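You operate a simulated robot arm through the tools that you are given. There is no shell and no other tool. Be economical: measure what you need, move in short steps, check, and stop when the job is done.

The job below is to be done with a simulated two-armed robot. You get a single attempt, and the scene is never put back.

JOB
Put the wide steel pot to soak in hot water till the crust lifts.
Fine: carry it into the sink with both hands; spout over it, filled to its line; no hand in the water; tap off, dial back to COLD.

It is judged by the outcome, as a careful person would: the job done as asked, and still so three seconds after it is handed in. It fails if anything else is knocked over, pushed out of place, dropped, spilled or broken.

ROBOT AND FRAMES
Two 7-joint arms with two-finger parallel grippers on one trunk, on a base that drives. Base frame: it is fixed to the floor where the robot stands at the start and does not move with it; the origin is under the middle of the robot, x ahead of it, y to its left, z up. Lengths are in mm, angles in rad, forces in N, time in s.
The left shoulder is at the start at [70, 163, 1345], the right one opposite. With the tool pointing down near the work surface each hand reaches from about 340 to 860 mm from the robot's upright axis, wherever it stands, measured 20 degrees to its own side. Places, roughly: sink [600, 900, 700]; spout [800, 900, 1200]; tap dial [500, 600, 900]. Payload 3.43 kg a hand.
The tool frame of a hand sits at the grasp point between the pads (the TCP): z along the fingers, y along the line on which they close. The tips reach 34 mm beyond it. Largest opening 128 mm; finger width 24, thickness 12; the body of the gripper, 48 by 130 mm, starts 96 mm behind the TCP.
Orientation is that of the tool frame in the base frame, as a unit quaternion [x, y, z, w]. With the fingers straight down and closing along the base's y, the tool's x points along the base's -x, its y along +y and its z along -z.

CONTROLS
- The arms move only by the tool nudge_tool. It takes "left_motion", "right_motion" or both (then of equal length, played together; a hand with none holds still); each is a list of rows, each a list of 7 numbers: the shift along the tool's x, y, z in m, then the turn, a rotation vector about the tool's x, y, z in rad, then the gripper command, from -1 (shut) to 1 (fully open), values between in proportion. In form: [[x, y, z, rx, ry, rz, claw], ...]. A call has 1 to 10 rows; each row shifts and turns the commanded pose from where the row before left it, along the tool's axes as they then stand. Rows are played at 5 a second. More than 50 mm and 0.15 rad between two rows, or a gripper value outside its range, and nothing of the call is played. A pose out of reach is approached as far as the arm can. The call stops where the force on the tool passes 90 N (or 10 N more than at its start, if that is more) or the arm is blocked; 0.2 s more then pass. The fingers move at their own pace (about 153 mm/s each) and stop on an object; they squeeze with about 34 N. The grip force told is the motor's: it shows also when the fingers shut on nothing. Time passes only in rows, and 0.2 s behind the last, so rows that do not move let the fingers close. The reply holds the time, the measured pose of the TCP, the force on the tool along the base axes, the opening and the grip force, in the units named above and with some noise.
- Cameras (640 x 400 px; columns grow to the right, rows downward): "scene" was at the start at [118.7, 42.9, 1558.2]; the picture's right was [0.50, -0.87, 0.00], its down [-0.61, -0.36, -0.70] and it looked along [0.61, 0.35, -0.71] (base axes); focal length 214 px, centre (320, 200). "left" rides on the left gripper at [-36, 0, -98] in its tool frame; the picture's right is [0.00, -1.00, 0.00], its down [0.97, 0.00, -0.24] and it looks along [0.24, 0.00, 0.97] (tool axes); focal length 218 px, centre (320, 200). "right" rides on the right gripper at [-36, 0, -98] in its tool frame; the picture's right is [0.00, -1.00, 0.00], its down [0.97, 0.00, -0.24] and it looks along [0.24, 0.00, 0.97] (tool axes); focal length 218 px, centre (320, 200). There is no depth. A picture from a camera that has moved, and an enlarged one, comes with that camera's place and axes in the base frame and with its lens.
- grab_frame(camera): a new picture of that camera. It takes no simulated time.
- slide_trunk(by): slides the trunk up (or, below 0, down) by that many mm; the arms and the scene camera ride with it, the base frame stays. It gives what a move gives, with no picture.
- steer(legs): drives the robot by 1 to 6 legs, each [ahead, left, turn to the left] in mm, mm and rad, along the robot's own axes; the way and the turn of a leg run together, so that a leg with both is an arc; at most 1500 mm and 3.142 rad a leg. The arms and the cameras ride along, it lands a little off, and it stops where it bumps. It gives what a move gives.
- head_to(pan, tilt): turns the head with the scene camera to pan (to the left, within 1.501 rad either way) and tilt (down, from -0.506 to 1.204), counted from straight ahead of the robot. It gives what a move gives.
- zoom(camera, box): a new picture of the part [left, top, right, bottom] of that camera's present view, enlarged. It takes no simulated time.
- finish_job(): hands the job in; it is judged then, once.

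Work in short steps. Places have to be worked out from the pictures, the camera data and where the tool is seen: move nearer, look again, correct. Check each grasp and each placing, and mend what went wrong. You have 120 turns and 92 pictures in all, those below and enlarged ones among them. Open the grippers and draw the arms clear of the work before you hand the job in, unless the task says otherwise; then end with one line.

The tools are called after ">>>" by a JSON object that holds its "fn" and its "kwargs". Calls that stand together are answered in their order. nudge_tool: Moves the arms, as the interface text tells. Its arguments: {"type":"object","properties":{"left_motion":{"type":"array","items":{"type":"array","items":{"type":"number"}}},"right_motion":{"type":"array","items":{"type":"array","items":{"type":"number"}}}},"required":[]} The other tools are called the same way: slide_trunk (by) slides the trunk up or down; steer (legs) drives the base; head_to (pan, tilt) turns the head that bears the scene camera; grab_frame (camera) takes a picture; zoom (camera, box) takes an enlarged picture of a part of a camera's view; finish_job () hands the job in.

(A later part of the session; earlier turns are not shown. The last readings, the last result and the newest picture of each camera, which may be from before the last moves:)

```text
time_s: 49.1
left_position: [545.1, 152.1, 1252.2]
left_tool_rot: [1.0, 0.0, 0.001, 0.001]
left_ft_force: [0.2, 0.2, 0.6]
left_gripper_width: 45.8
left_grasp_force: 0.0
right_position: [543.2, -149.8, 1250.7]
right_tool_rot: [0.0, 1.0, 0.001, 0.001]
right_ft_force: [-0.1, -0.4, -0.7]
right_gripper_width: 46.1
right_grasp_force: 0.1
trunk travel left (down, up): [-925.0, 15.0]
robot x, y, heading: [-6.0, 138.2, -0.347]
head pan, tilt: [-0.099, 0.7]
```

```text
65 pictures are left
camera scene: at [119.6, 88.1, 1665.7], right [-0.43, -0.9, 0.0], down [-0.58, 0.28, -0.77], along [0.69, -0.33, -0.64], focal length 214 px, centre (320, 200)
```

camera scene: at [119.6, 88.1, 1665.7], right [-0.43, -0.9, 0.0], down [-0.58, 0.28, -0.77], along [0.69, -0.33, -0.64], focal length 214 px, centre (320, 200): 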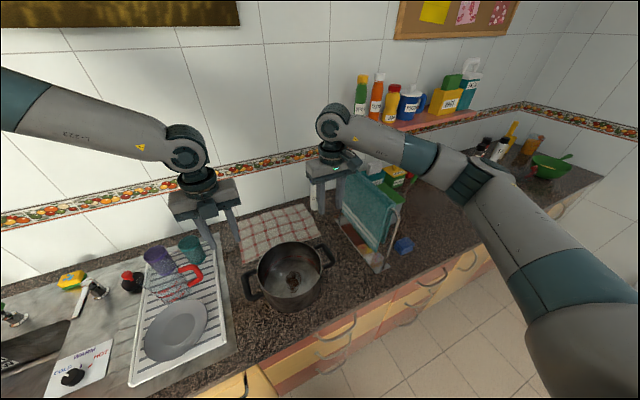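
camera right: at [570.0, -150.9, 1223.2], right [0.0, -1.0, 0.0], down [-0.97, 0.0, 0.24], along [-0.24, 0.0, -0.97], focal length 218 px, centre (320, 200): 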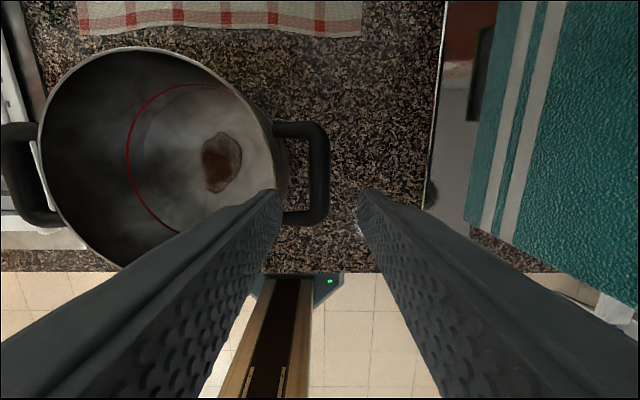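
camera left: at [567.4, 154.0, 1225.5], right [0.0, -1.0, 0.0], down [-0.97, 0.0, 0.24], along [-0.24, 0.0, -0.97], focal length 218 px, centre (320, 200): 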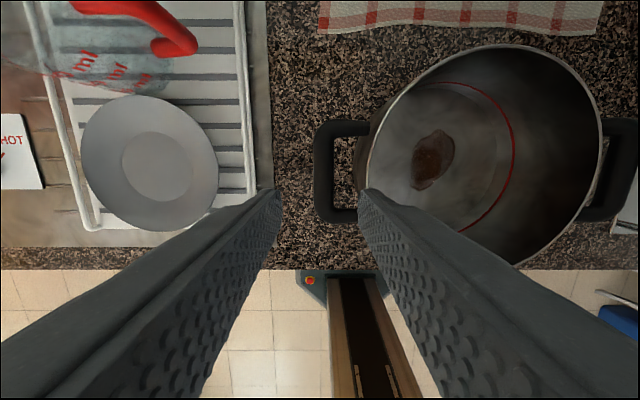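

Both hands are over the handles and the right forearm crosses clear of the rack. I'll lower by 120 mm, checking that the hands track.

>>> {"fn": "nudge_tool", "kwargs": {"left_motion": [[0, 0, 0.03, 0, 0, 0, -0.28], [0, 0, 0.03, 0, 0, 0, -0.28], [0, 0, 0.03, 0, 0, 0, -0.28], [0, 0, 0.03, 0, 0, 0, -0.28]], "right_motion": [[0, 0, 0.03, 0, 0, 0, -0.28], [0, 0, 0.03, 0, 0, 0, -0.28], [0, 0, 0.03, 0, 0, 0, -0.28], [0, 0, 0.03, 0, 0, 0, -0.28]]}}

>>> {"fn": "grab_frame", "kwargs": {"camera": "scene"}}

>>> {"fn": "grab_frame", "kwargs": {"camera": "left"}}

>>> {"fn": "grab_frame", "kwargs": {"camera": "right"}}

```text
time_s: 50.1
left_position: [547.0, 152.7, 1131.5]
left_tool_rot: [1.0, 0.001, 0.0, 0.002]
left_ft_force: [-0.5, -0.4, 0.2]
left_gripper_width: 46.1
left_grasp_force: 0.1
right_position: [545.3, -150.3, 1128.3]
right_tool_rot: [-0.001, 1.0, 0.0, 0.0]
right_ft_force: [0.3, -0.8, 0.3]
right_gripper_width: 46.0
right_grasp_force: 0.0
trunk travel left (down, up): [-925.0, 15.0]
robot x, y, heading: [-5.4, 140.8, -0.349]
head pan, tilt: [-0.099, 0.7]
```

```text
64 pictures are left
camera scene: at [121.4, 87.7, 1665.6], right [-0.43, -0.9, 0.0], down [-0.58, 0.28, -0.76], along [0.69, -0.33, -0.65], focal length 214 px, centre (320, 200)
```

scene: 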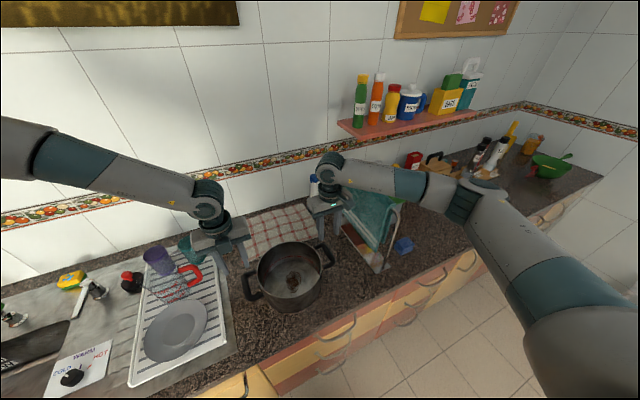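

```text
63 pictures are left
camera left: at [511.5, 153.2, 1229.2], right [0.0, 1.0, 0.0], down [0.97, 0.0, 0.24], along [0.24, 0.0, -0.97], focal length 218 px, centre (320, 200)
```

left: 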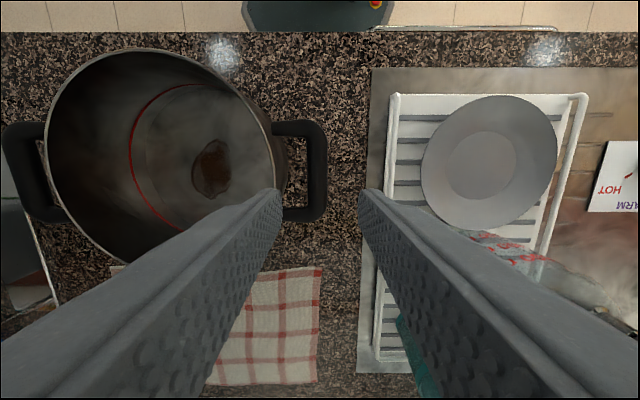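

```text
62 pictures are left
camera right: at [580.8, -149.8, 1226.7], right [0.0, -1.0, 0.0], down [-0.97, 0.0, 0.24], along [-0.24, 0.0, -0.97], focal length 218 px, centre (320, 200)
```

right: 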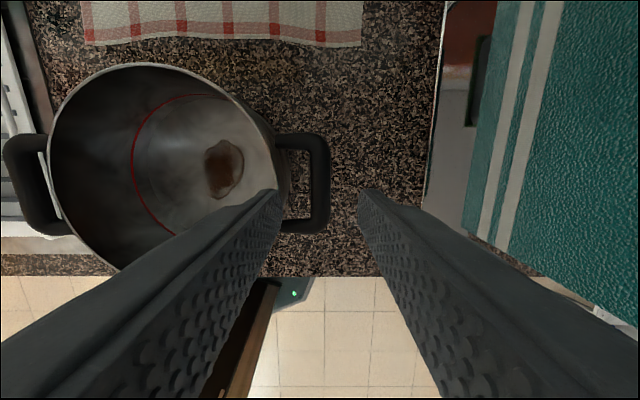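

Both grippers are centred on their bars to within a few mm. I'll keep lowering in steps.

>>> {"fn": "nudge_tool", "kwargs": {"left_motion": [[0, 0, 0.025, 0, 0, 0, -0.28], [0, 0, 0.025, 0, 0, 0, -0.28], [0, 0, 0.022, 0, 0, 0, -0.28]], "right_motion": [[0, 0, 0.025, 0, 0, 0, -0.28], [0, 0, 0.025, 0, 0, 0, -0.28], [0, 0, 0.022, 0, 0, 0, -0.28]]}}

>>> {"fn": "grab_frame", "kwargs": {"camera": "scene"}}

>>> {"fn": "grab_frame", "kwargs": {"camera": "left"}}

```text
time_s: 50.9
left_position: [546.7, 189.2, 1093.3]
left_tool_rot: [1.0, 0.0, 0.0, 0.002]
left_ft_force: [0.7, 0.5, -0.4]
left_gripper_width: 46.3
left_grasp_force: 0.1
left hand out of reach, approached as far as the arm can: row 1, 2, 3
right_position: [544.7, -148.8, 1058.0]
right_tool_rot: [-0.001, 1.0, -0.001, 0.0]
right_ft_force: [0.5, 0.8, -0.2]
right_gripper_width: 46.1
right_grasp_force: 0.0
trunk travel left (down, up): [-925.0, 15.0]
robot x, y, heading: [-2.4, 140.1, -0.349]
head pan, tilt: [-0.099, 0.7]
```

```text
61 pictures are left
camera scene: at [120.0, 88.3, 1665.7], right [-0.43, -0.9, 0.0], down [-0.58, 0.28, -0.76], along [0.69, -0.33, -0.64], focal length 214 px, centre (320, 200)
```

scene: 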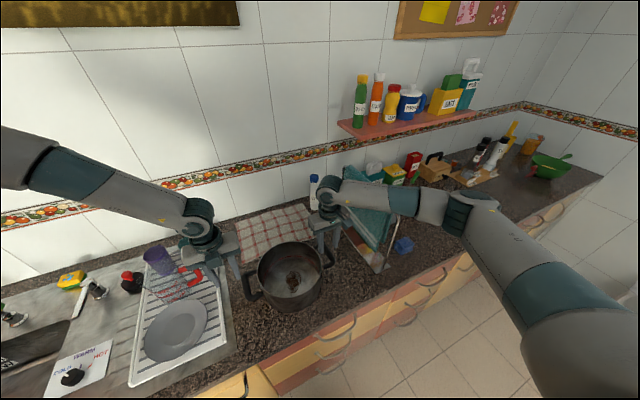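

```text
60 pictures are left
camera left: at [511.1, 188.1, 1189.9], right [0.0, 1.0, 0.0], down [0.97, 0.0, 0.24], along [0.24, 0.0, -0.97], focal length 218 px, centre (320, 200)
```

left: 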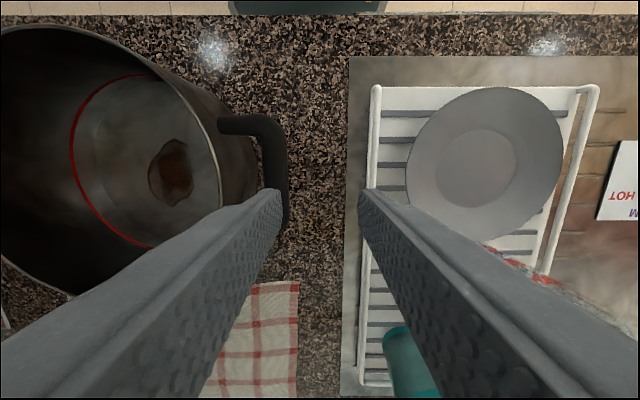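

The left arm loses inward reach when its hand is low relative to the shoulder. I'll go back to the height that worked and lower with the trunk instead. The rack's panel works out at y below -300, so the right forearm stays clear.

>>> {"fn": "nudge_tool", "kwargs": {"left_motion": [[0, 0, -0.025, 0, 0, 0, -0.28], [0, 0, -0.025, 0, 0, 0, -0.28], [0, 0.019, 0, 0, 0, 0, -0.28], [0, 0.019, 0, 0, 0, 0, -0.28]], "right_motion": [[0, 0, -0.03, 0, 0, 0, -0.28], [0, 0, -0.03, 0, 0, 0, -0.28], [0, 0, -0.022, 0, 0, 0, -0.28], [0, 0, 0, 0, 0, 0, -0.28]]}}

>>> {"fn": "slide_trunk", "kwargs": {"by": -75}}

```text
time_s: 51.9
left_position: [548.1, 149.4, 1142.3]
left_tool_rot: [1.0, 0.0, 0.0, 0.001]
left_ft_force: [-0.8, -0.3, 0.6]
left_gripper_width: 46.1
left_grasp_force: 0.1
right_position: [543.9, -149.6, 1140.1]
right_tool_rot: [-0.001, 1.0, 0.001, 0.0]
right_ft_force: [-0.1, -0.1, 0.5]
right_gripper_width: 46.2
right_grasp_force: 0.0
trunk travel left (down, up): [-925.0, 15.0]
robot x, y, heading: [-4.1, 139.6, -0.347]
head pan, tilt: [-0.099, 0.7]
```

```text
time_s: 53.0
left_position: [547.6, 149.9, 1068.7]
left_tool_rot: [1.0, 0.0, 0.001, 0.001]
left_ft_force: [-0.1, 0.2, 0.4]
left_gripper_width: 46.1
left_grasp_force: 0.0
right_position: [543.9, -149.8, 1065.0]
right_tool_rot: [-0.001, 1.0, 0.0, 0.0]
right_ft_force: [-0.8, 0.1, -0.5]
right_gripper_width: 46.0
right_grasp_force: 0.0
trunk travel left (down, up): [-850.0, 90.0]
robot x, y, heading: [-3.8, 143.8, -0.348]
head pan, tilt: [-0.099, 0.7]
```

Both hands tracked. I'll check the alignment up close before the last 60 mm.

>>> {"fn": "grab_frame", "kwargs": {"camera": "left"}}

>>> {"fn": "grab_frame", "kwargs": {"camera": "right"}}

```text
59 pictures are left
camera left: at [510.8, 149.4, 1165.2], right [0.0, 1.0, 0.0], down [0.97, 0.0, 0.24], along [0.24, 0.0, -0.97], focal length 218 px, centre (320, 200)
```

left: 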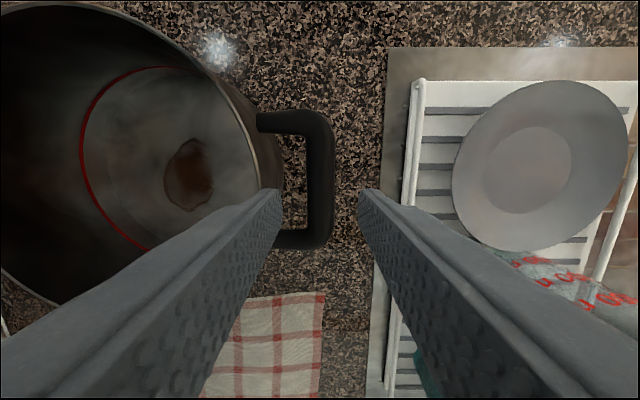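

```text
58 pictures are left
camera right: at [578.8, -149.5, 1163.1], right [0.0, -1.0, 0.0], down [-0.97, 0.0, 0.24], along [-0.24, 0.0, -0.97], focal length 218 px, centre (320, 200)
```

right: 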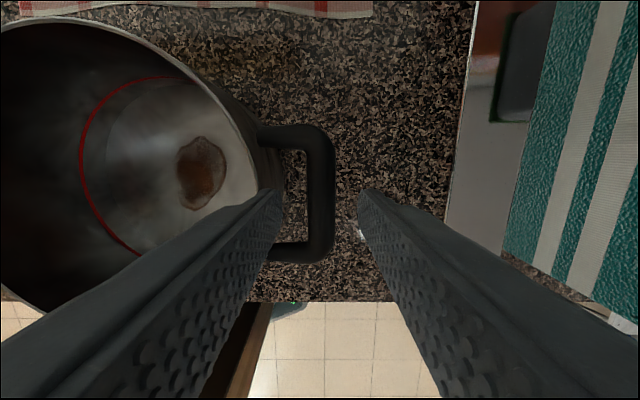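

The inner gap between bar and pot is narrower than I thought, so I'll close the fingers to about 33 mm before lowering with the trunk.

>>> {"fn": "nudge_tool", "kwargs": {"left_motion": [[0, 0, 0, 0, 0, 0, -0.48], [0, 0, 0, 0, 0, 0, -0.48]], "right_motion": [[0, 0, 0, 0, 0, 0, -0.48], [0, 0, 0, 0, 0, 0, -0.48]]}}

>>> {"fn": "slide_trunk", "kwargs": {"by": -40}}

>>> {"fn": "grab_frame", "kwargs": {"camera": "left"}}

>>> {"fn": "grab_frame", "kwargs": {"camera": "right"}}

```text
time_s: 53.6
left_position: [547.0, 149.8, 1068.0]
left_tool_rot: [1.0, -0.001, 0.001, 0.001]
left_ft_force: [-0.5, 0.0, 0.4]
left_gripper_width: 33.2
left_grasp_force: 0.1
right_position: [543.5, -149.3, 1064.8]
right_tool_rot: [0.0, 1.0, -0.001, 0.0]
right_ft_force: [0.4, -0.1, -1.0]
right_gripper_width: 33.5
right_grasp_force: 0.1
trunk travel left (down, up): [-850.0, 90.0]
robot x, y, heading: [-4.9, 138.3, -0.35]
head pan, tilt: [-0.099, 0.7]
```

```text
time_s: 54.4
left_position: [545.1, 149.9, 1028.7]
left_tool_rot: [1.0, 0.0, 0.001, 0.001]
left_ft_force: [0.5, -0.7, 0.6]
left_gripper_width: 33.2
left_grasp_force: 0.1
right_position: [544.5, -149.1, 1025.0]
right_tool_rot: [-0.001, 1.0, 0.0, -0.001]
right_ft_force: [-0.3, 0.0, 0.2]
right_gripper_width: 33.4
right_grasp_force: 0.0
trunk travel left (down, up): [-810.0, 130.0]
robot x, y, heading: [-0.9, 140.2, -0.347]
head pan, tilt: [-0.099, 0.7]
```

```text
57 pictures are left
camera left: at [510.2, 149.7, 1125.5], right [0.0, 1.0, 0.0], down [0.97, 0.0, 0.24], along [0.24, 0.0, -0.97], focal length 218 px, centre (320, 200)
```

left: 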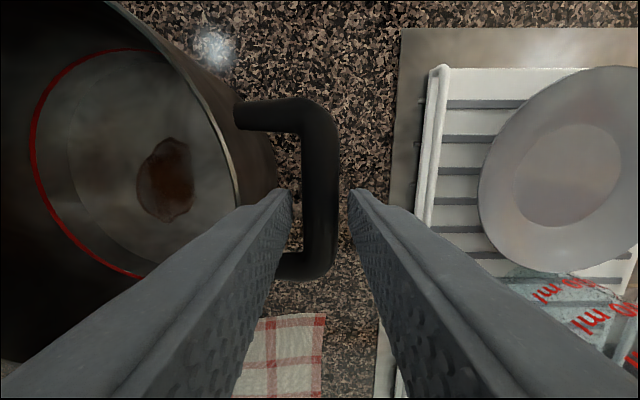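

```text
56 pictures are left
camera right: at [578.2, -149.3, 1123.5], right [0.0, -1.0, 0.0], down [-0.97, 0.0, 0.24], along [-0.24, 0.0, -0.97], focal length 218 px, centre (320, 200)
```

right: 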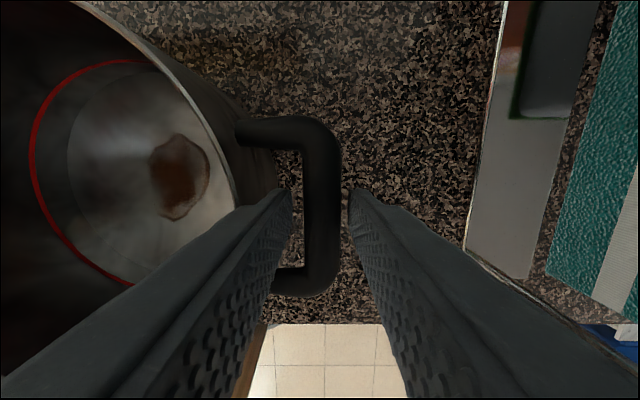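

The fingers straddle both bars cleanly. I'll lower 24 mm more and close both grippers.

>>> {"fn": "slide_trunk", "kwargs": {"by": -24}}

>>> {"fn": "nudge_tool", "kwargs": {"left_motion": [[0, 0, 0, 0, 0, 0, -1], [0, 0, 0, 0, 0, 0, -1], [0, 0, 0, 0, 0, 0, -1], [0, 0, 0, 0, 0, 0, -1]], "right_motion": [[0, 0, 0, 0, 0, 0, -1], [0, 0, 0, 0, 0, 0, -1], [0, 0, 0, 0, 0, 0, -1], [0, 0, 0, 0, 0, 0, -1]]}}

>>> {"fn": "grab_frame", "kwargs": {"camera": "left"}}

>>> {"fn": "grab_frame", "kwargs": {"camera": "scene"}}

```text
time_s: 55.1
left_position: [546.2, 150.3, 1003.7]
left_tool_rot: [1.0, 0.0, 0.001, 0.001]
left_ft_force: [0.3, -0.1, 0.5]
left_gripper_width: 33.2
left_grasp_force: 0.1
right_position: [542.3, -148.6, 1001.2]
right_tool_rot: [-0.001, 1.0, 0.0, 0.0]
right_ft_force: [1.1, -0.3, 0.1]
right_gripper_width: 33.5
right_grasp_force: 0.1
trunk travel left (down, up): [-786.0, 154.0]
robot x, y, heading: [1.2, 140.3, -0.352]
head pan, tilt: [-0.099, 0.7]
```

```text
time_s: 56.1
left_position: [544.7, 150.2, 1006.0]
left_tool_rot: [1.0, 0.0, 0.001, 0.001]
left_ft_force: [0.5, 3.8, 4.4]
left_gripper_width: 20.8
left_grasp_force: 34.1
right_position: [543.9, -148.8, 1002.1]
right_tool_rot: [-0.001, 1.0, 0.002, 0.001]
right_ft_force: [-3.0, -5.3, 2.5]
right_gripper_width: 21.1
right_grasp_force: 34.3
trunk travel left (down, up): [-786.0, 154.0]
robot x, y, heading: [-0.7, 141.1, -0.348]
head pan, tilt: [-0.099, 0.7]
```

```text
55 pictures are left
camera left: at [510.1, 149.7, 1101.6], right [0.0, 1.0, 0.0], down [0.97, 0.0, 0.24], along [0.24, 0.0, -0.97], focal length 218 px, centre (320, 200)
```

left: 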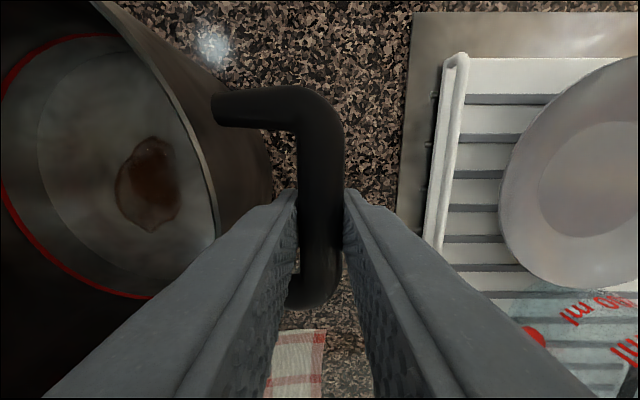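

```text
54 pictures are left
camera scene: at [118.9, 88.1, 1526.8], right [-0.43, -0.9, 0.0], down [-0.58, 0.28, -0.77], along [0.69, -0.33, -0.64], focal length 214 px, centre (320, 200)
```

scene: 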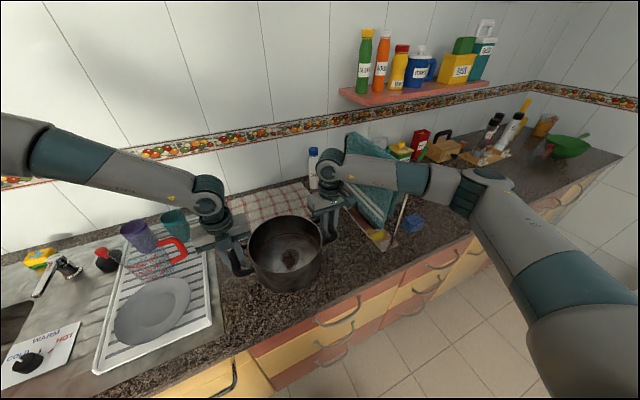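

Both bars are held (21 mm wide, 34 N). I'll lift with the trunk 40 mm first, then more.

>>> {"fn": "slide_trunk", "kwargs": {"by": 40}}

>>> {"fn": "grab_frame", "kwargs": {"camera": "scene"}}

```text
time_s: 57.0
left_position: [547.3, 150.2, 1042.9]
left_tool_rot: [1.0, -0.001, -0.001, 0.0]
left_ft_force: [2.6, 5.9, -5.3]
left_gripper_width: 20.8
left_grasp_force: 34.4
right_position: [544.7, -150.2, 1040.1]
right_tool_rot: [-0.001, 1.0, 0.0, -0.001]
right_ft_force: [-1.5, -4.7, -5.7]
right_gripper_width: 20.9
right_grasp_force: 34.3
trunk travel left (down, up): [-826.0, 114.0]
robot x, y, heading: [-2.8, 144.0, -0.351]
head pan, tilt: [-0.099, 0.7]
```

```text
53 pictures are left
camera scene: at [122.1, 87.5, 1566.4], right [-0.43, -0.9, 0.0], down [-0.58, 0.28, -0.76], along [0.69, -0.33, -0.65], focal length 214 px, centre (320, 200)
```

scene: 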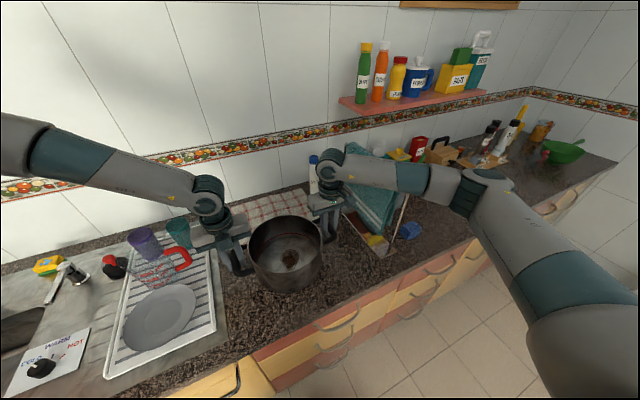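

The pot is off the counter and level, about 6 N a hand. I'll raise it another 110 mm plus 40 mm with the arms to clear the dish rack.

>>> {"fn": "slide_trunk", "kwargs": {"by": 110}}

>>> {"fn": "nudge_tool", "kwargs": {"left_motion": [[0, 0, -0.01, 0, 0, 0, -1], [0, 0, -0.01, 0, 0, 0, -1], [0, 0, -0.01, 0, 0, 0, -1], [0, 0, -0.01, 0, 0, 0, -1]], "right_motion": [[0, 0, -0.01, 0, 0, 0, -1], [0, 0, -0.01, 0, 0, 0, -1], [0, 0, -0.01, 0, 0, 0, -1], [0, 0, -0.01, 0, 0, 0, -1]]}}

>>> {"fn": "grab_frame", "kwargs": {"camera": "scene"}}

```text
time_s: 58.4
left_position: [547.5, 149.2, 1153.1]
left_tool_rot: [1.0, 0.0, -0.001, 0.001]
left_ft_force: [2.0, 7.6, -5.5]
left_gripper_width: 21.1
left_grasp_force: 33.9
right_position: [545.4, -149.2, 1150.2]
right_tool_rot: [-0.001, 1.0, 0.0, -0.001]
right_ft_force: [-3.0, -7.4, -4.8]
right_gripper_width: 21.1
right_grasp_force: 34.3
trunk travel left (down, up): [-936.0, 4.0]
robot x, y, heading: [-4.1, 139.1, -0.353]
head pan, tilt: [-0.099, 0.7]
```

```text
time_s: 59.4
left_position: [546.5, 150.1, 1193.5]
left_tool_rot: [1.0, 0.0, 0.0, 0.0]
left_ft_force: [2.6, 5.2, -5.4]
left_gripper_width: 20.8
left_grasp_force: 34.2
right_position: [543.5, -149.5, 1191.5]
right_tool_rot: [-0.001, 1.0, 0.001, -0.001]
right_ft_force: [-1.9, -4.0, -5.6]
right_gripper_width: 20.8
right_grasp_force: 34.1
trunk travel left (down, up): [-936.0, 4.0]
robot x, y, heading: [-3.4, 138.3, -0.348]
head pan, tilt: [-0.099, 0.7]
```

```text
52 pictures are left
camera scene: at [120.4, 87.9, 1676.6], right [-0.43, -0.9, 0.0], down [-0.58, 0.28, -0.76], along [0.69, -0.33, -0.64], focal length 214 px, centre (320, 200)
```

scene: 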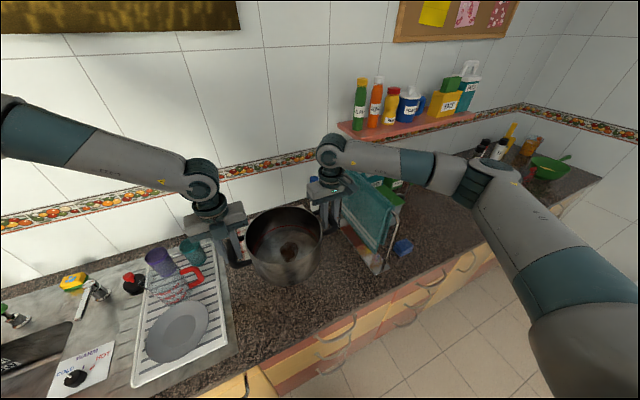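

The pot is held level at a bottom height near 1090. I'll drive sideways to the sink, keeping the heading.

>>> {"fn": "steer", "kwargs": {"legs": [[-310, 850, 0]]}}

>>> {"fn": "grab_frame", "kwargs": {"camera": "scene"}}

>>> {"fn": "grab_frame", "kwargs": {"camera": "left"}}

>>> {"fn": "grab_frame", "kwargs": {"camera": "right"}}

```text
time_s: 64.1
left_position: [547.7, 1053.8, 1194.4]
left_tool_rot: [1.0, 0.002, 0.001, 0.001]
left_ft_force: [2.9, -4.9, -5.1]
left_gripper_width: 20.8
left_grasp_force: 34.3
right_position: [545.7, 753.8, 1189.3]
right_tool_rot: [-0.002, 1.0, 0.0, -0.001]
right_ft_force: [-3.1, 4.1, -5.2]
right_gripper_width: 21.0
right_grasp_force: 34.6
trunk travel left (down, up): [-936.0, 4.0]
robot x, y, heading: [-4.4, 1044.5, -0.346]
head pan, tilt: [-0.099, 0.7]
```

```text
51 pictures are left
camera scene: at [121.0, 989.9, 1676.5], right [-0.43, -0.9, 0.0], down [-0.58, 0.28, -0.76], along [0.69, -0.33, -0.65], focal length 214 px, centre (320, 200)
```

scene: 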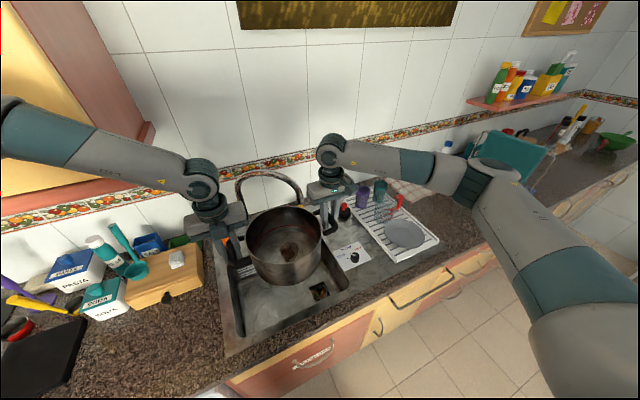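

```text
50 pictures are left
camera left: at [511.2, 1053.1, 1290.6], right [0.0, 1.0, 0.0], down [0.97, 0.0, 0.24], along [0.24, 0.0, -0.97], focal length 218 px, centre (320, 200)
```

left: 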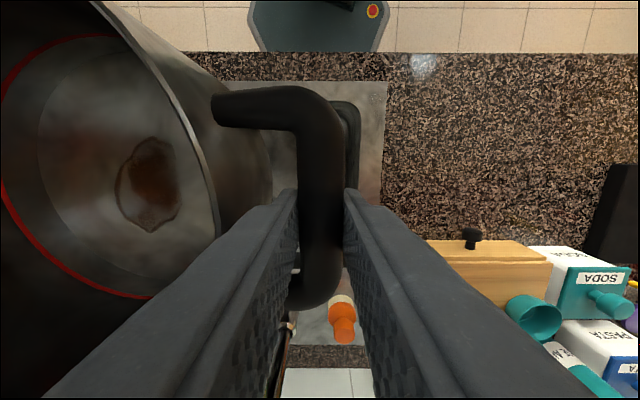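

```text
49 pictures are left
camera right: at [580.2, 753.8, 1288.3], right [0.01, -1.0, 0.0], down [-0.97, -0.01, 0.24], along [-0.24, 0.0, -0.97], focal length 218 px, centre (320, 200)
```

right: 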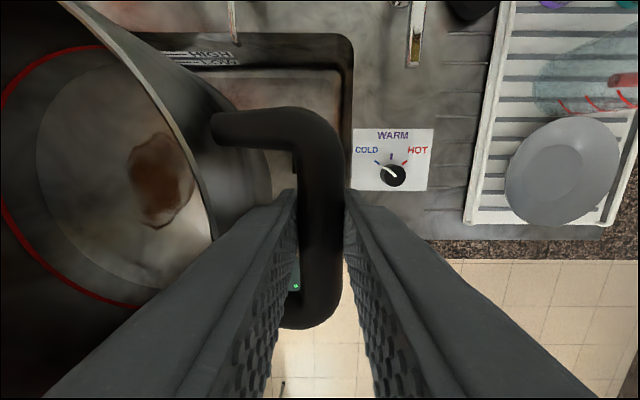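

The opening spans about x 437–742, y 701–1124, and the floor is near z 747. The pot is centred at (546, 904), so I'll drive it to about (605, 910).

>>> {"fn": "steer", "kwargs": {"legs": [[53, 26, 0]]}}

>>> {"fn": "slide_trunk", "kwargs": {"by": -180}}

>>> {"fn": "grab_frame", "kwargs": {"camera": "scene"}}

>>> {"fn": "grab_frame", "kwargs": {"camera": "left"}}

>>> {"fn": "grab_frame", "kwargs": {"camera": "right"}}

```text
time_s: 65.1
left_position: [601.9, 1060.8, 1195.5]
left_tool_rot: [1.0, 0.002, 0.002, 0.001]
left_ft_force: [1.3, -1.4, -6.1]
left_gripper_width: 20.9
left_grasp_force: 34.2
right_position: [599.8, 760.8, 1193.5]
right_tool_rot: [-0.003, 1.0, 0.0, 0.002]
right_ft_force: [-1.7, 1.5, -5.7]
right_gripper_width: 20.9
right_grasp_force: 33.7
trunk travel left (down, up): [-936.0, 4.0]
robot x, y, heading: [54.5, 1049.0, -0.347]
head pan, tilt: [-0.099, 0.7]
```

```text
time_s: 67.1
left_position: [590.7, 1059.8, 1022.7]
left_tool_rot: [1.0, 0.001, 0.008, 0.001]
left_ft_force: [1.6, 2.0, -5.0]
left_gripper_width: 20.9
left_grasp_force: 34.3
right_position: [588.8, 761.1, 1019.2]
right_tool_rot: [-0.003, 1.0, 0.0, 0.007]
right_ft_force: [-2.1, -3.5, -6.2]
right_gripper_width: 20.7
right_grasp_force: 33.9
trunk travel left (down, up): [-756.0, 184.0]
robot x, y, heading: [59.2, 1049.8, -0.351]
head pan, tilt: [-0.099, 0.7]
```

```text
48 pictures are left
camera scene: at [156.7, 996.9, 1498.2], right [-0.43, -0.9, -0.01], down [-0.57, 0.28, -0.77], along [0.7, -0.33, -0.63], focal length 214 px, centre (320, 200)
```

scene: 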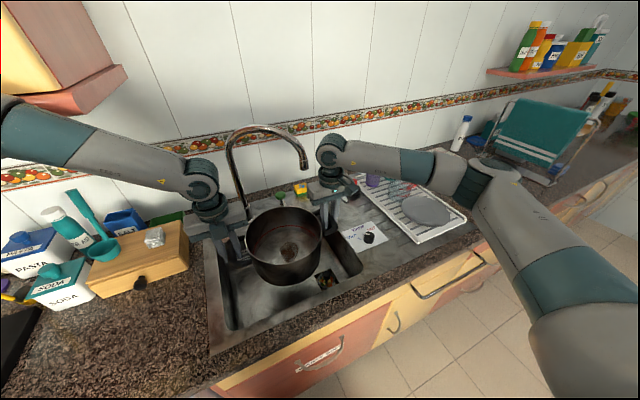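

```text
47 pictures are left
camera left: at [553.0, 1060.0, 1119.1], right [0.0, 1.0, 0.0], down [0.97, 0.0, 0.26], along [0.26, 0.0, -0.97], focal length 218 px, centre (320, 200)
```

left: 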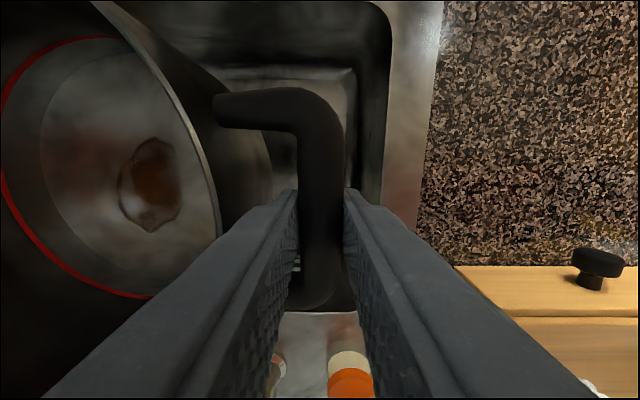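

```text
46 pictures are left
camera right: at [622.1, 760.8, 1117.5], right [0.01, -1.0, 0.0], down [-0.97, -0.01, 0.23], along [-0.23, 0.0, -0.97], focal length 218 px, centre (320, 200)
```

right: 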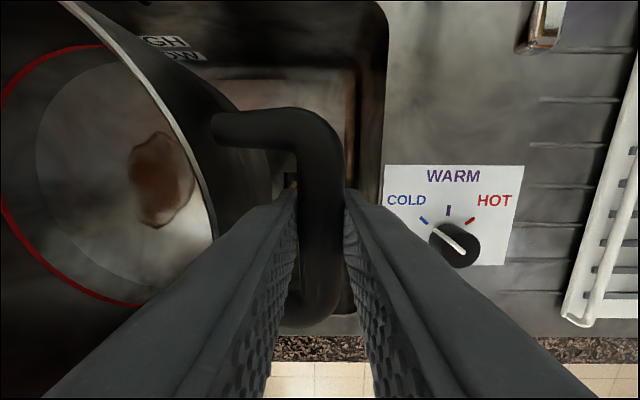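

The hands moved back 10 mm and tilted about 0.016 rad during this lowering, so something may be touching. I'll look down at the robot's front and sides.

>>> {"fn": "head_to", "kwargs": {"pan": 0.3, "tilt": 1.1}}

>>> {"fn": "grab_frame", "kwargs": {"camera": "scene"}}

>>> {"fn": "head_to", "kwargs": {"pan": 1.3, "tilt": 0.5}}

>>> {"fn": "grab_frame", "kwargs": {"camera": "scene"}}

```text
time_s: 68.0
left_position: [589.0, 1059.9, 1022.0]
left_tool_rot: [1.0, 0.001, 0.009, 0.001]
left_ft_force: [2.2, 2.2, -4.9]
left_gripper_width: 20.9
left_grasp_force: 34.2
right_position: [588.8, 762.0, 1019.4]
right_tool_rot: [-0.003, 1.0, 0.001, 0.008]
right_ft_force: [-2.1, -2.0, -6.3]
right_gripper_width: 21.1
right_grasp_force: 33.8
trunk travel left (down, up): [-756.0, 184.0]
robot x, y, heading: [61.5, 1050.5, -0.343]
head pan, tilt: [0.3, 1.1]
```

```text
45 pictures are left
camera scene: at [143.4, 1030.8, 1468.2], right [-0.05, -1.0, 0.0], down [-0.88, 0.04, -0.47], along [0.47, -0.02, -0.88], focal length 214 px, centre (320, 200)
```

scene: 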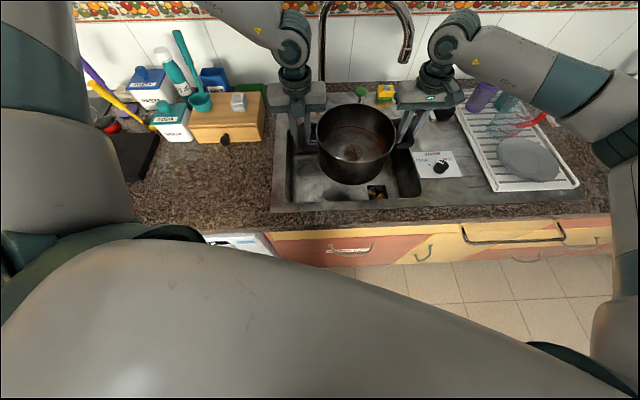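

```text
time_s: 69.2
left_position: [591.0, 1062.0, 1022.5]
left_tool_rot: [1.0, 0.002, 0.008, 0.002]
left_ft_force: [2.0, 0.7, -5.6]
left_gripper_width: 21.0
left_grasp_force: 34.0
right_position: [588.0, 762.3, 1019.1]
right_tool_rot: [-0.003, 1.0, 0.001, 0.008]
right_ft_force: [-2.2, -1.3, -5.4]
right_gripper_width: 20.8
right_grasp_force: 33.9
trunk travel left (down, up): [-756.0, 184.0]
robot x, y, heading: [57.1, 1047.4, -0.344]
head pan, tilt: [1.3, 0.499]
```

```text
44 pictures are left
camera scene: at [132.2, 1107.9, 1515.7], right [0.82, -0.58, 0.01], down [-0.26, -0.39, -0.88], along [0.52, 0.72, -0.47], focal length 214 px, centre (320, 200)
```

scene: 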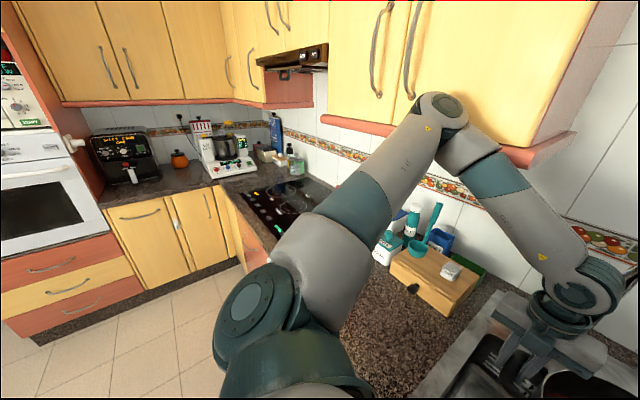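

The left elbow is against the wall cabinet's lower ledge. I'll raise the trunk again and back off, then pivot the robot left about the pot so the elbow swings away from the cabinet.

>>> {"fn": "slide_trunk", "kwargs": {"by": 80}}

>>> {"fn": "steer", "kwargs": {"legs": [[-47, -17, 0]]}}

>>> {"fn": "grab_frame", "kwargs": {"camera": "scene"}}

```text
time_s: 70.4
left_position: [595.9, 1062.0, 1100.2]
left_tool_rot: [1.0, 0.0, 0.005, 0.002]
left_ft_force: [0.4, -3.4, -5.3]
left_gripper_width: 21.1
left_grasp_force: 33.7
right_position: [593.9, 761.1, 1097.4]
right_tool_rot: [-0.002, 1.0, 0.0, 0.006]
right_ft_force: [-1.8, 3.1, -4.0]
right_gripper_width: 20.8
right_grasp_force: 34.5
trunk travel left (down, up): [-836.0, 104.0]
robot x, y, heading: [57.9, 1052.0, -0.347]
head pan, tilt: [1.3, 0.499]
```

```text
time_s: 71.3
left_position: [564.5, 1060.2, 1088.9]
left_tool_rot: [1.0, 0.002, -0.004, 0.001]
left_ft_force: [1.6, -3.5, -5.6]
left_gripper_width: 20.8
left_grasp_force: 34.7
right_position: [562.3, 762.0, 1086.7]
right_tool_rot: [-0.002, 1.0, 0.001, -0.005]
right_ft_force: [1.1, 0.5, -6.2]
right_gripper_width: 20.8
right_grasp_force: 33.5
trunk travel left (down, up): [-836.0, 104.0]
robot x, y, heading: [7.1, 1049.5, -0.343]
head pan, tilt: [1.3, 0.499]
```

```text
43 pictures are left
camera scene: at [118.0, 1108.3, 1593.3], right [0.82, -0.58, -0.01], down [-0.28, -0.39, -0.88], along [0.5, 0.72, -0.48], focal length 214 px, centre (320, 200)
```

scene: 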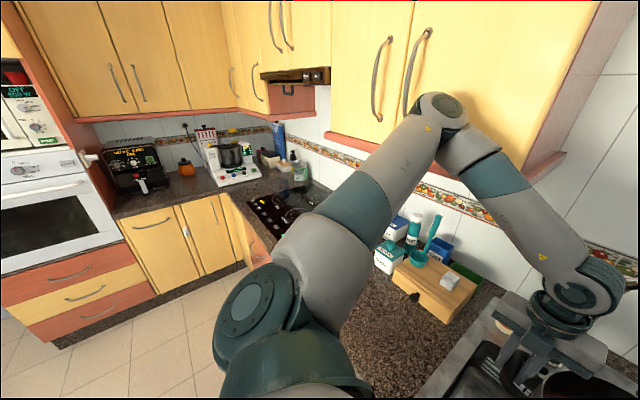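

The reading now tilts the other way. I'll let it settle and read again.

>>> {"fn": "nudge_tool", "kwargs": {"left_motion": [[0, 0, 0, 0, 0, 0, -1], [0, 0, 0, 0, 0, 0, -1], [0, 0, 0, 0, 0, 0, -1]], "right_motion": [[0, 0, 0, 0, 0, 0, -1], [0, 0, 0, 0, 0, 0, -1], [0, 0, 0, 0, 0, 0, -1]]}}

>>> {"fn": "zoom", "kwargs": {"camera": "scene", "box": [340, 0, 600, 180]}}

```text
time_s: 72.1
left_position: [556.1, 1061.2, 1094.5]
left_tool_rot: [1.0, 0.003, 0.001, 0.001]
left_ft_force: [0.4, -1.3, -4.8]
left_gripper_width: 21.0
left_grasp_force: 34.0
right_position: [553.9, 761.4, 1090.8]
right_tool_rot: [-0.002, 1.0, 0.0, -0.001]
right_ft_force: [0.3, 0.8, -5.2]
right_gripper_width: 20.8
right_grasp_force: 34.2
trunk travel left (down, up): [-836.0, 104.0]
robot x, y, heading: [4.5, 1048.6, -0.345]
head pan, tilt: [1.3, 0.499]
```

```text
2.22 times, centred on (470, 90) of scene
camera zoom: at [105.6, 1108.5, 1594.4], right [0.82, -0.58, 0.0], down [-0.28, -0.39, -0.88], along [0.51, 0.72, -0.48], focal length 477 px, centre (-13, 444)
```

zoom: 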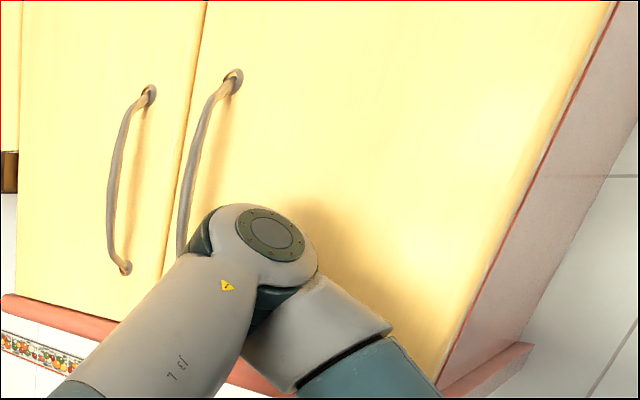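

It settled upright again; it was only swaying. Now I'll pivot the robot 0.3 rad left about the pot, which brings the left elbow away from the cabinet.

>>> {"fn": "steer", "kwargs": {"legs": [[17, -169, 0.3]]}}

>>> {"fn": "nudge_tool", "kwargs": {"left_motion": [[0, 0, 0, 0, 0, 0, -1], [0, 0, 0, 0, 0, 0, -1], [0, 0, 0, 0, 0, 0, -1]], "right_motion": [[0, 0, 0, 0, 0, 0, -1], [0, 0, 0, 0, 0, 0, -1], [0, 0, 0, 0, 0, 0, -1]]}}

>>> {"fn": "grab_frame", "kwargs": {"camera": "scene"}}

```text
time_s: 73.6
left_position: [514.8, 1056.4, 1092.4]
left_tool_rot: [0.989, 0.149, 0.0, 0.002]
left_ft_force: [-0.4, -2.5, -5.2]
left_gripper_width: 20.9
left_grasp_force: 33.9
right_position: [599.0, 770.2, 1090.9]
right_tool_rot: [-0.15, 0.989, 0.0, -0.002]
right_ft_force: [0.0, 2.3, -4.3]
right_gripper_width: 20.9
right_grasp_force: 34.0
trunk travel left (down, up): [-836.0, 104.0]
robot x, y, heading: [-8.8, 884.9, -0.047]
head pan, tilt: [1.3, 0.499]
```

```text
time_s: 74.4
left_position: [513.2, 1054.7, 1092.5]
left_tool_rot: [0.989, 0.15, 0.001, 0.002]
left_ft_force: [-0.2, -2.9, -6.3]
left_gripper_width: 20.9
left_grasp_force: 33.9
right_position: [598.3, 768.2, 1090.1]
right_tool_rot: [-0.15, 0.989, -0.001, -0.002]
right_ft_force: [-0.3, 2.8, -6.1]
right_gripper_width: 20.9
right_grasp_force: 33.9
trunk travel left (down, up): [-836.0, 104.0]
robot x, y, heading: [-8.9, 885.3, -0.051]
head pan, tilt: [1.3, 0.499]
```

```text
41 pictures are left
camera scene: at [70.2, 969.1, 1594.3], right [0.95, -0.31, 0.0], down [-0.15, -0.45, -0.88], along [0.28, 0.83, -0.48], focal length 214 px, centre (320, 200)
```

scene: 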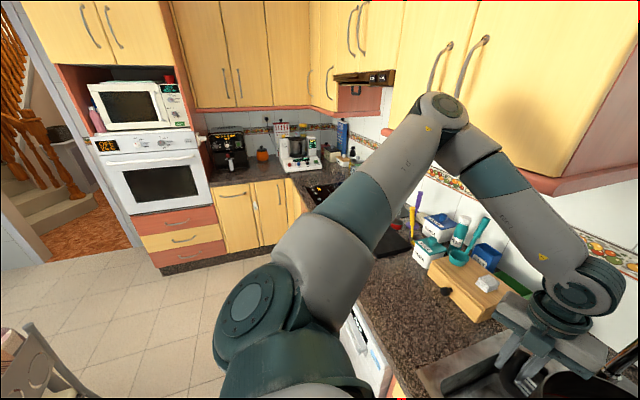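

The elbow is clear of the cabinet. I'll advance 24 mm and lower 130 mm, then check.

>>> {"fn": "steer", "kwargs": {"legs": [[26, 0, 0]]}}

>>> {"fn": "slide_trunk", "kwargs": {"by": -80}}

>>> {"fn": "nudge_tool", "kwargs": {"left_motion": [[0, 0, 0, 0, 0, 0, -1], [0, 0, 0, 0, 0, 0, -1], [0, 0, 0, 0, 0, 0, -1]], "right_motion": [[0, 0, 0, 0, 0, 0, -1], [0, 0, 0, 0, 0, 0, -1], [0, 0, 0, 0, 0, 0, -1]]}}

>>> {"fn": "grab_frame", "kwargs": {"camera": "left"}}

>>> {"fn": "grab_frame", "kwargs": {"camera": "right"}}

```text
time_s: 75.2
left_position: [533.8, 1054.3, 1097.1]
left_tool_rot: [0.989, 0.149, 0.004, 0.002]
left_ft_force: [-0.8, -0.9, -3.9]
left_gripper_width: 20.9
left_grasp_force: 34.2
right_position: [618.8, 767.4, 1094.8]
right_tool_rot: [-0.15, 0.989, -0.001, 0.002]
right_ft_force: [-0.7, 1.3, -4.5]
right_gripper_width: 21.1
right_grasp_force: 34.2
trunk travel left (down, up): [-836.0, 104.0]
robot x, y, heading: [17.5, 887.7, -0.052]
head pan, tilt: [1.3, 0.499]
```

```text
time_s: 76.4
left_position: [538.1, 1054.2, 1013.1]
left_tool_rot: [0.989, 0.149, 0.0, 0.001]
left_ft_force: [-0.5, -0.7, -4.5]
left_gripper_width: 20.8
left_grasp_force: 33.4
right_position: [623.1, 768.8, 1010.9]
right_tool_rot: [-0.15, 0.989, 0.0, -0.001]
right_ft_force: [-0.4, 1.1, -4.9]
right_gripper_width: 20.8
right_grasp_force: 34.2
trunk travel left (down, up): [-756.0, 184.0]
robot x, y, heading: [17.5, 884.8, -0.046]
head pan, tilt: [1.3, 0.499]
```

```text
time_s: 77.2
left_position: [539.5, 1052.9, 1012.8]
left_tool_rot: [0.989, 0.149, 0.0, 0.0]
left_ft_force: [0.3, -2.0, -6.2]
left_gripper_width: 20.6
left_grasp_force: 33.9
right_position: [625.7, 767.2, 1009.4]
right_tool_rot: [-0.15, 0.989, 0.001, -0.001]
right_ft_force: [1.7, 1.7, -4.7]
right_gripper_width: 20.9
right_grasp_force: 34.2
trunk travel left (down, up): [-756.0, 184.0]
robot x, y, heading: [18.6, 880.0, -0.045]
head pan, tilt: [1.3, 0.499]
```

```text
40 pictures are left
camera left: at [505.6, 1043.2, 1110.3], right [-0.3, 0.96, 0.0], down [0.93, 0.29, 0.24], along [0.23, 0.07, -0.97], focal length 218 px, centre (320, 200)
```

left: 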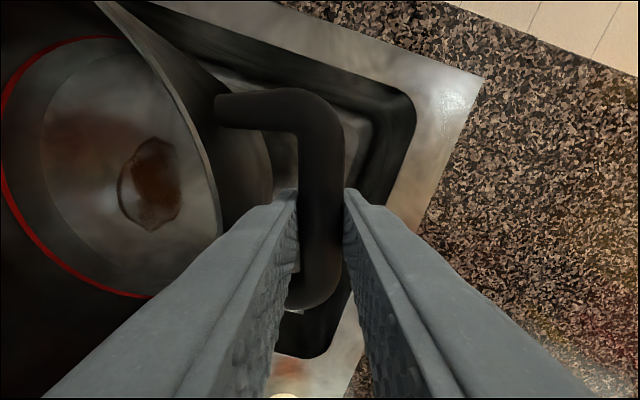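

```text
39 pictures are left
camera right: at [658.1, 777.5, 1107.8], right [0.3, -0.95, 0.0], down [-0.93, -0.29, 0.24], along [-0.23, -0.07, -0.97], focal length 218 px, centre (320, 200)
```

right: 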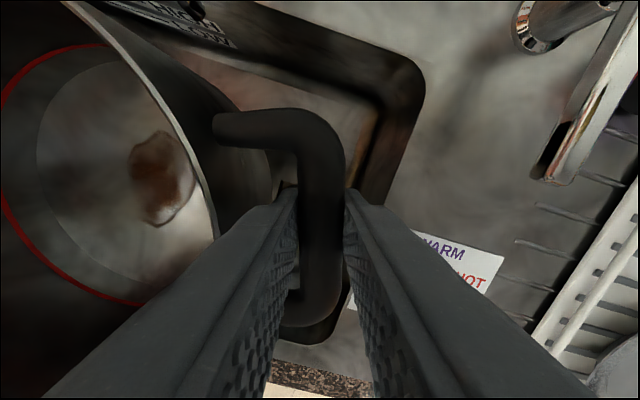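

Everything tracked without tilt, and the pot is centred at about (583, 910) over the sink. I'll lower further in steps, watching the forces.

>>> {"fn": "slide_trunk", "kwargs": {"by": -100}}

>>> {"fn": "slide_trunk", "kwargs": {"by": -40}}

>>> {"fn": "head_to", "kwargs": {"pan": 0.3, "tilt": 0.9}}

>>> {"fn": "grab_frame", "kwargs": {"camera": "scene"}}

```text
time_s: 78.5
left_position: [539.6, 1054.4, 912.7]
left_tool_rot: [0.989, 0.149, 0.001, 0.002]
left_ft_force: [0.1, -0.9, -5.0]
left_gripper_width: 20.8
left_grasp_force: 34.5
right_position: [624.3, 767.3, 909.8]
right_tool_rot: [-0.151, 0.988, 0.0, -0.002]
right_ft_force: [0.1, 1.0, -5.5]
right_gripper_width: 21.1
right_grasp_force: 33.9
trunk travel left (down, up): [-656.0, 284.0]
robot x, y, heading: [17.7, 882.9, -0.05]
head pan, tilt: [1.3, 0.499]
```

```text
time_s: 79.3
left_position: [540.0, 1053.6, 873.0]
left_tool_rot: [0.989, 0.15, 0.001, 0.001]
left_ft_force: [0.3, -1.9, -5.6]
left_gripper_width: 20.8
left_grasp_force: 33.7
right_position: [623.3, 766.5, 870.7]
right_tool_rot: [-0.15, 0.989, 0.0, -0.001]
right_ft_force: [-1.0, 2.8, -5.2]
right_gripper_width: 20.8
right_grasp_force: 33.9
trunk travel left (down, up): [-616.0, 324.0]
robot x, y, heading: [14.5, 882.3, -0.05]
head pan, tilt: [1.3, 0.499]
```

```text
time_s: 80.6
left_position: [538.8, 1054.4, 873.8]
left_tool_rot: [0.989, 0.15, 0.0, 0.001]
left_ft_force: [-0.6, -1.7, -5.4]
left_gripper_width: 21.0
left_grasp_force: 33.6
right_position: [622.9, 766.1, 870.1]
right_tool_rot: [-0.15, 0.989, -0.001, -0.002]
right_ft_force: [0.9, 1.9, -5.7]
right_gripper_width: 20.9
right_grasp_force: 34.1
trunk travel left (down, up): [-616.0, 324.0]
robot x, y, heading: [13.7, 881.7, -0.053]
head pan, tilt: [0.3, 0.901]
```

```text
38 pictures are left
camera scene: at [139.8, 901.1, 1340.4], right [0.25, -0.97, 0.0], down [-0.76, -0.2, -0.62], along [0.6, 0.15, -0.78], focal length 214 px, centre (320, 200)
```

scene: 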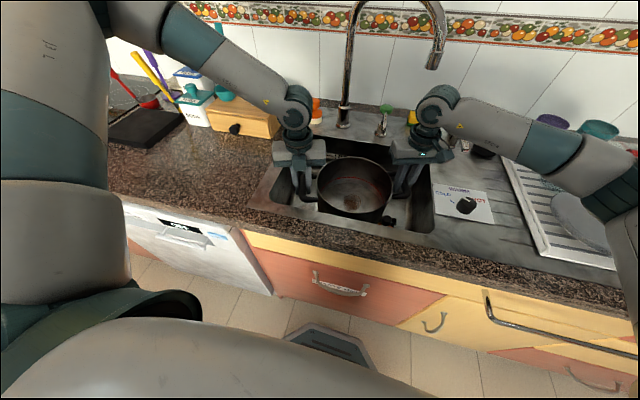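

There's no contact yet and the forearms are clear of the items. I'll go on down in small steps until the hands feel the floor.

>>> {"fn": "slide_trunk", "kwargs": {"by": -18}}

>>> {"fn": "slide_trunk", "kwargs": {"by": -10}}

```text
time_s: 81.2
left_position: [538.7, 1054.5, 855.3]
left_tool_rot: [0.989, 0.149, 0.002, 0.001]
left_ft_force: [0.1, -1.8, -5.3]
left_gripper_width: 20.9
left_grasp_force: 34.3
right_position: [623.4, 767.6, 852.7]
right_tool_rot: [-0.151, 0.988, 0.0, -0.002]
right_ft_force: [0.1, 1.9, -5.2]
right_gripper_width: 20.8
right_grasp_force: 33.8
trunk travel left (down, up): [-598.0, 342.0]
robot x, y, heading: [15.0, 881.6, -0.051]
head pan, tilt: [0.3, 0.901]
```

```text
time_s: 81.8
left_position: [538.8, 1054.4, 849.1]
left_tool_rot: [0.989, 0.151, 0.004, 0.001]
left_ft_force: [4.6, 5.0, 18.2]
left_gripper_width: 21.4
left_grasp_force: 34.0
right_position: [624.5, 766.3, 846.3]
right_tool_rot: [-0.15, 0.989, 0.0, 0.002]
right_ft_force: [5.1, -1.6, 12.3]
right_gripper_width: 20.8
right_grasp_force: 34.0
trunk travel left (down, up): [-588.0, 352.0]
robot x, y, heading: [13.9, 880.8, -0.046]
head pan, tilt: [0.3, 0.901]
```

The pot bottomed out at TCP z about 849. I'll ease up 4 mm, then open both hands slightly.

>>> {"fn": "slide_trunk", "kwargs": {"by": 5}}

>>> {"fn": "nudge_tool", "kwargs": {"left_motion": [[0, 0, 0, 0, 0, 0, -0.5], [0, 0, 0, 0, 0, 0, -0.5], [0, 0, 0, 0, 0, 0, -0.5]], "right_motion": [[0, 0, 0, 0, 0, 0, -0.5], [0, 0, 0, 0, 0, 0, -0.5], [0, 0, 0, 0, 0, 0, -0.5]]}}

>>> {"fn": "slide_trunk", "kwargs": {"by": 60}}

>>> {"fn": "grab_frame", "kwargs": {"camera": "right"}}

>>> {"fn": "grab_frame", "kwargs": {"camera": "left"}}

```text
time_s: 82.4
left_position: [538.3, 1053.8, 848.6]
left_tool_rot: [0.989, 0.149, -0.001, 0.0]
left_ft_force: [0.8, -2.1, -5.7]
left_gripper_width: 21.1
left_grasp_force: 34.1
right_position: [623.0, 766.2, 845.7]
right_tool_rot: [-0.15, 0.989, 0.0, -0.002]
right_ft_force: [0.1, 1.0, -1.1]
right_gripper_width: 21.0
right_grasp_force: 34.4
trunk travel left (down, up): [-593.0, 347.0]
robot x, y, heading: [19.2, 879.7, -0.05]
head pan, tilt: [0.3, 0.901]
```

```text
time_s: 83.2
left_position: [538.2, 1054.1, 850.3]
left_tool_rot: [0.989, 0.15, 0.001, 0.001]
left_ft_force: [-1.0, -0.2, 0.8]
left_gripper_width: 31.8
left_grasp_force: 0.0
right_position: [623.6, 767.5, 847.1]
right_tool_rot: [-0.15, 0.989, -0.001, -0.001]
right_ft_force: [0.0, 0.5, 0.3]
right_gripper_width: 32.1
right_grasp_force: 0.0
trunk travel left (down, up): [-593.0, 347.0]
robot x, y, heading: [17.8, 882.8, -0.047]
head pan, tilt: [0.3, 0.901]
```

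```text
time_s: 84.2
left_position: [537.2, 1052.7, 910.3]
left_tool_rot: [0.989, 0.15, 0.001, 0.001]
left_ft_force: [0.6, 0.1, -0.8]
left_gripper_width: 32.0
left_grasp_force: 0.1
right_position: [624.2, 767.8, 907.9]
right_tool_rot: [-0.15, 0.989, 0.0, 0.0]
right_ft_force: [-0.2, -0.2, 0.0]
right_gripper_width: 31.9
right_grasp_force: 0.0
trunk travel left (down, up): [-653.0, 287.0]
robot x, y, heading: [22.7, 881.5, -0.049]
head pan, tilt: [0.3, 0.901]
```

```text
37 pictures are left
camera right: at [657.2, 777.4, 1005.4], right [0.3, -0.95, 0.0], down [-0.93, -0.29, 0.24], along [-0.23, -0.07, -0.97], focal length 218 px, centre (320, 200)
```

right: 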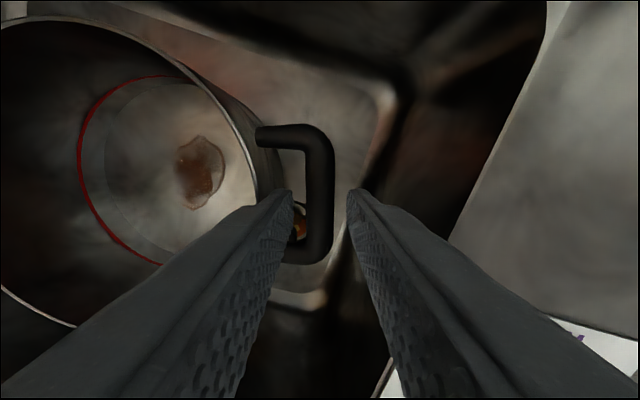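

```text
36 pictures are left
camera left: at [504.7, 1043.2, 1007.8], right [-0.3, 0.95, 0.0], down [0.93, 0.29, 0.24], along [0.23, 0.07, -0.97], focal length 218 px, centre (320, 200)
```

left: 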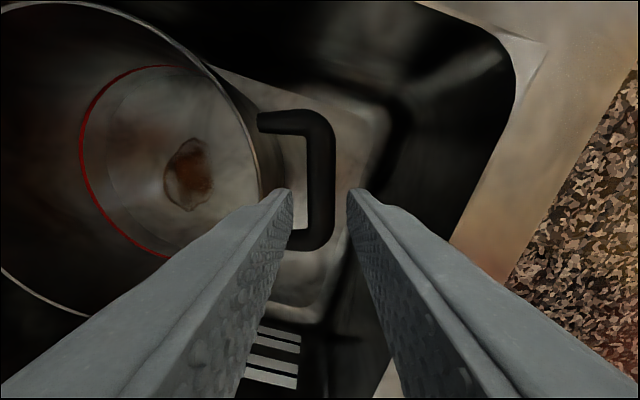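

The pot stands on the sink floor, released. I'll raise the hands clear and look at the spout.

>>> {"fn": "slide_trunk", "kwargs": {"by": 180}}

>>> {"fn": "head_to", "kwargs": {"pan": -0.05, "tilt": 0.6}}

>>> {"fn": "grab_frame", "kwargs": {"camera": "scene"}}

```text
time_s: 86.2
left_position: [539.0, 1054.8, 1090.6]
left_tool_rot: [0.989, 0.149, 0.001, 0.001]
left_ft_force: [-0.5, 0.3, 0.5]
left_gripper_width: 31.8
left_grasp_force: 0.0
right_position: [624.4, 767.0, 1088.2]
right_tool_rot: [-0.15, 0.989, 0.0, -0.001]
right_ft_force: [0.0, -0.3, 0.1]
right_gripper_width: 32.2
right_grasp_force: 0.1
trunk travel left (down, up): [-833.0, 107.0]
robot x, y, heading: [17.7, 882.2, -0.045]
head pan, tilt: [0.3, 0.901]
```

```text
time_s: 87.0
left_position: [538.4, 1053.3, 1090.7]
left_tool_rot: [0.989, 0.15, 0.001, 0.0]
left_ft_force: [0.8, 0.0, -0.9]
left_gripper_width: 32.1
left_grasp_force: 0.1
right_position: [624.0, 766.1, 1087.4]
right_tool_rot: [-0.15, 0.989, 0.0, -0.002]
right_ft_force: [0.1, 0.9, 0.2]
right_gripper_width: 31.6
right_grasp_force: 0.0
trunk travel left (down, up): [-833.0, 107.0]
robot x, y, heading: [15.6, 882.1, -0.046]
head pan, tilt: [-0.051, 0.6]
```

```text
35 pictures are left
camera scene: at [153.5, 873.5, 1582.2], right [-0.1, -1.0, 0.0], down [-0.56, 0.06, -0.82], along [0.82, -0.08, -0.57], focal length 214 px, centre (320, 200)
```

scene: 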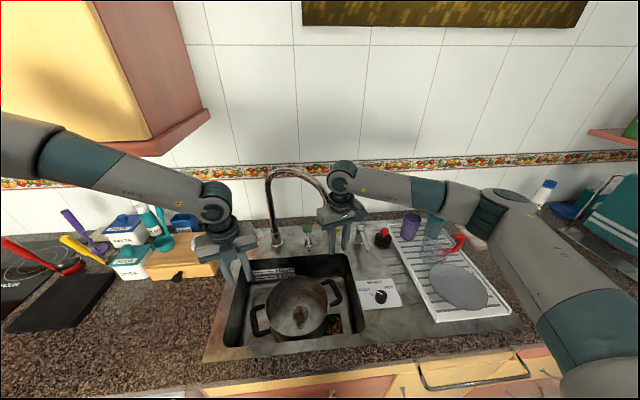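

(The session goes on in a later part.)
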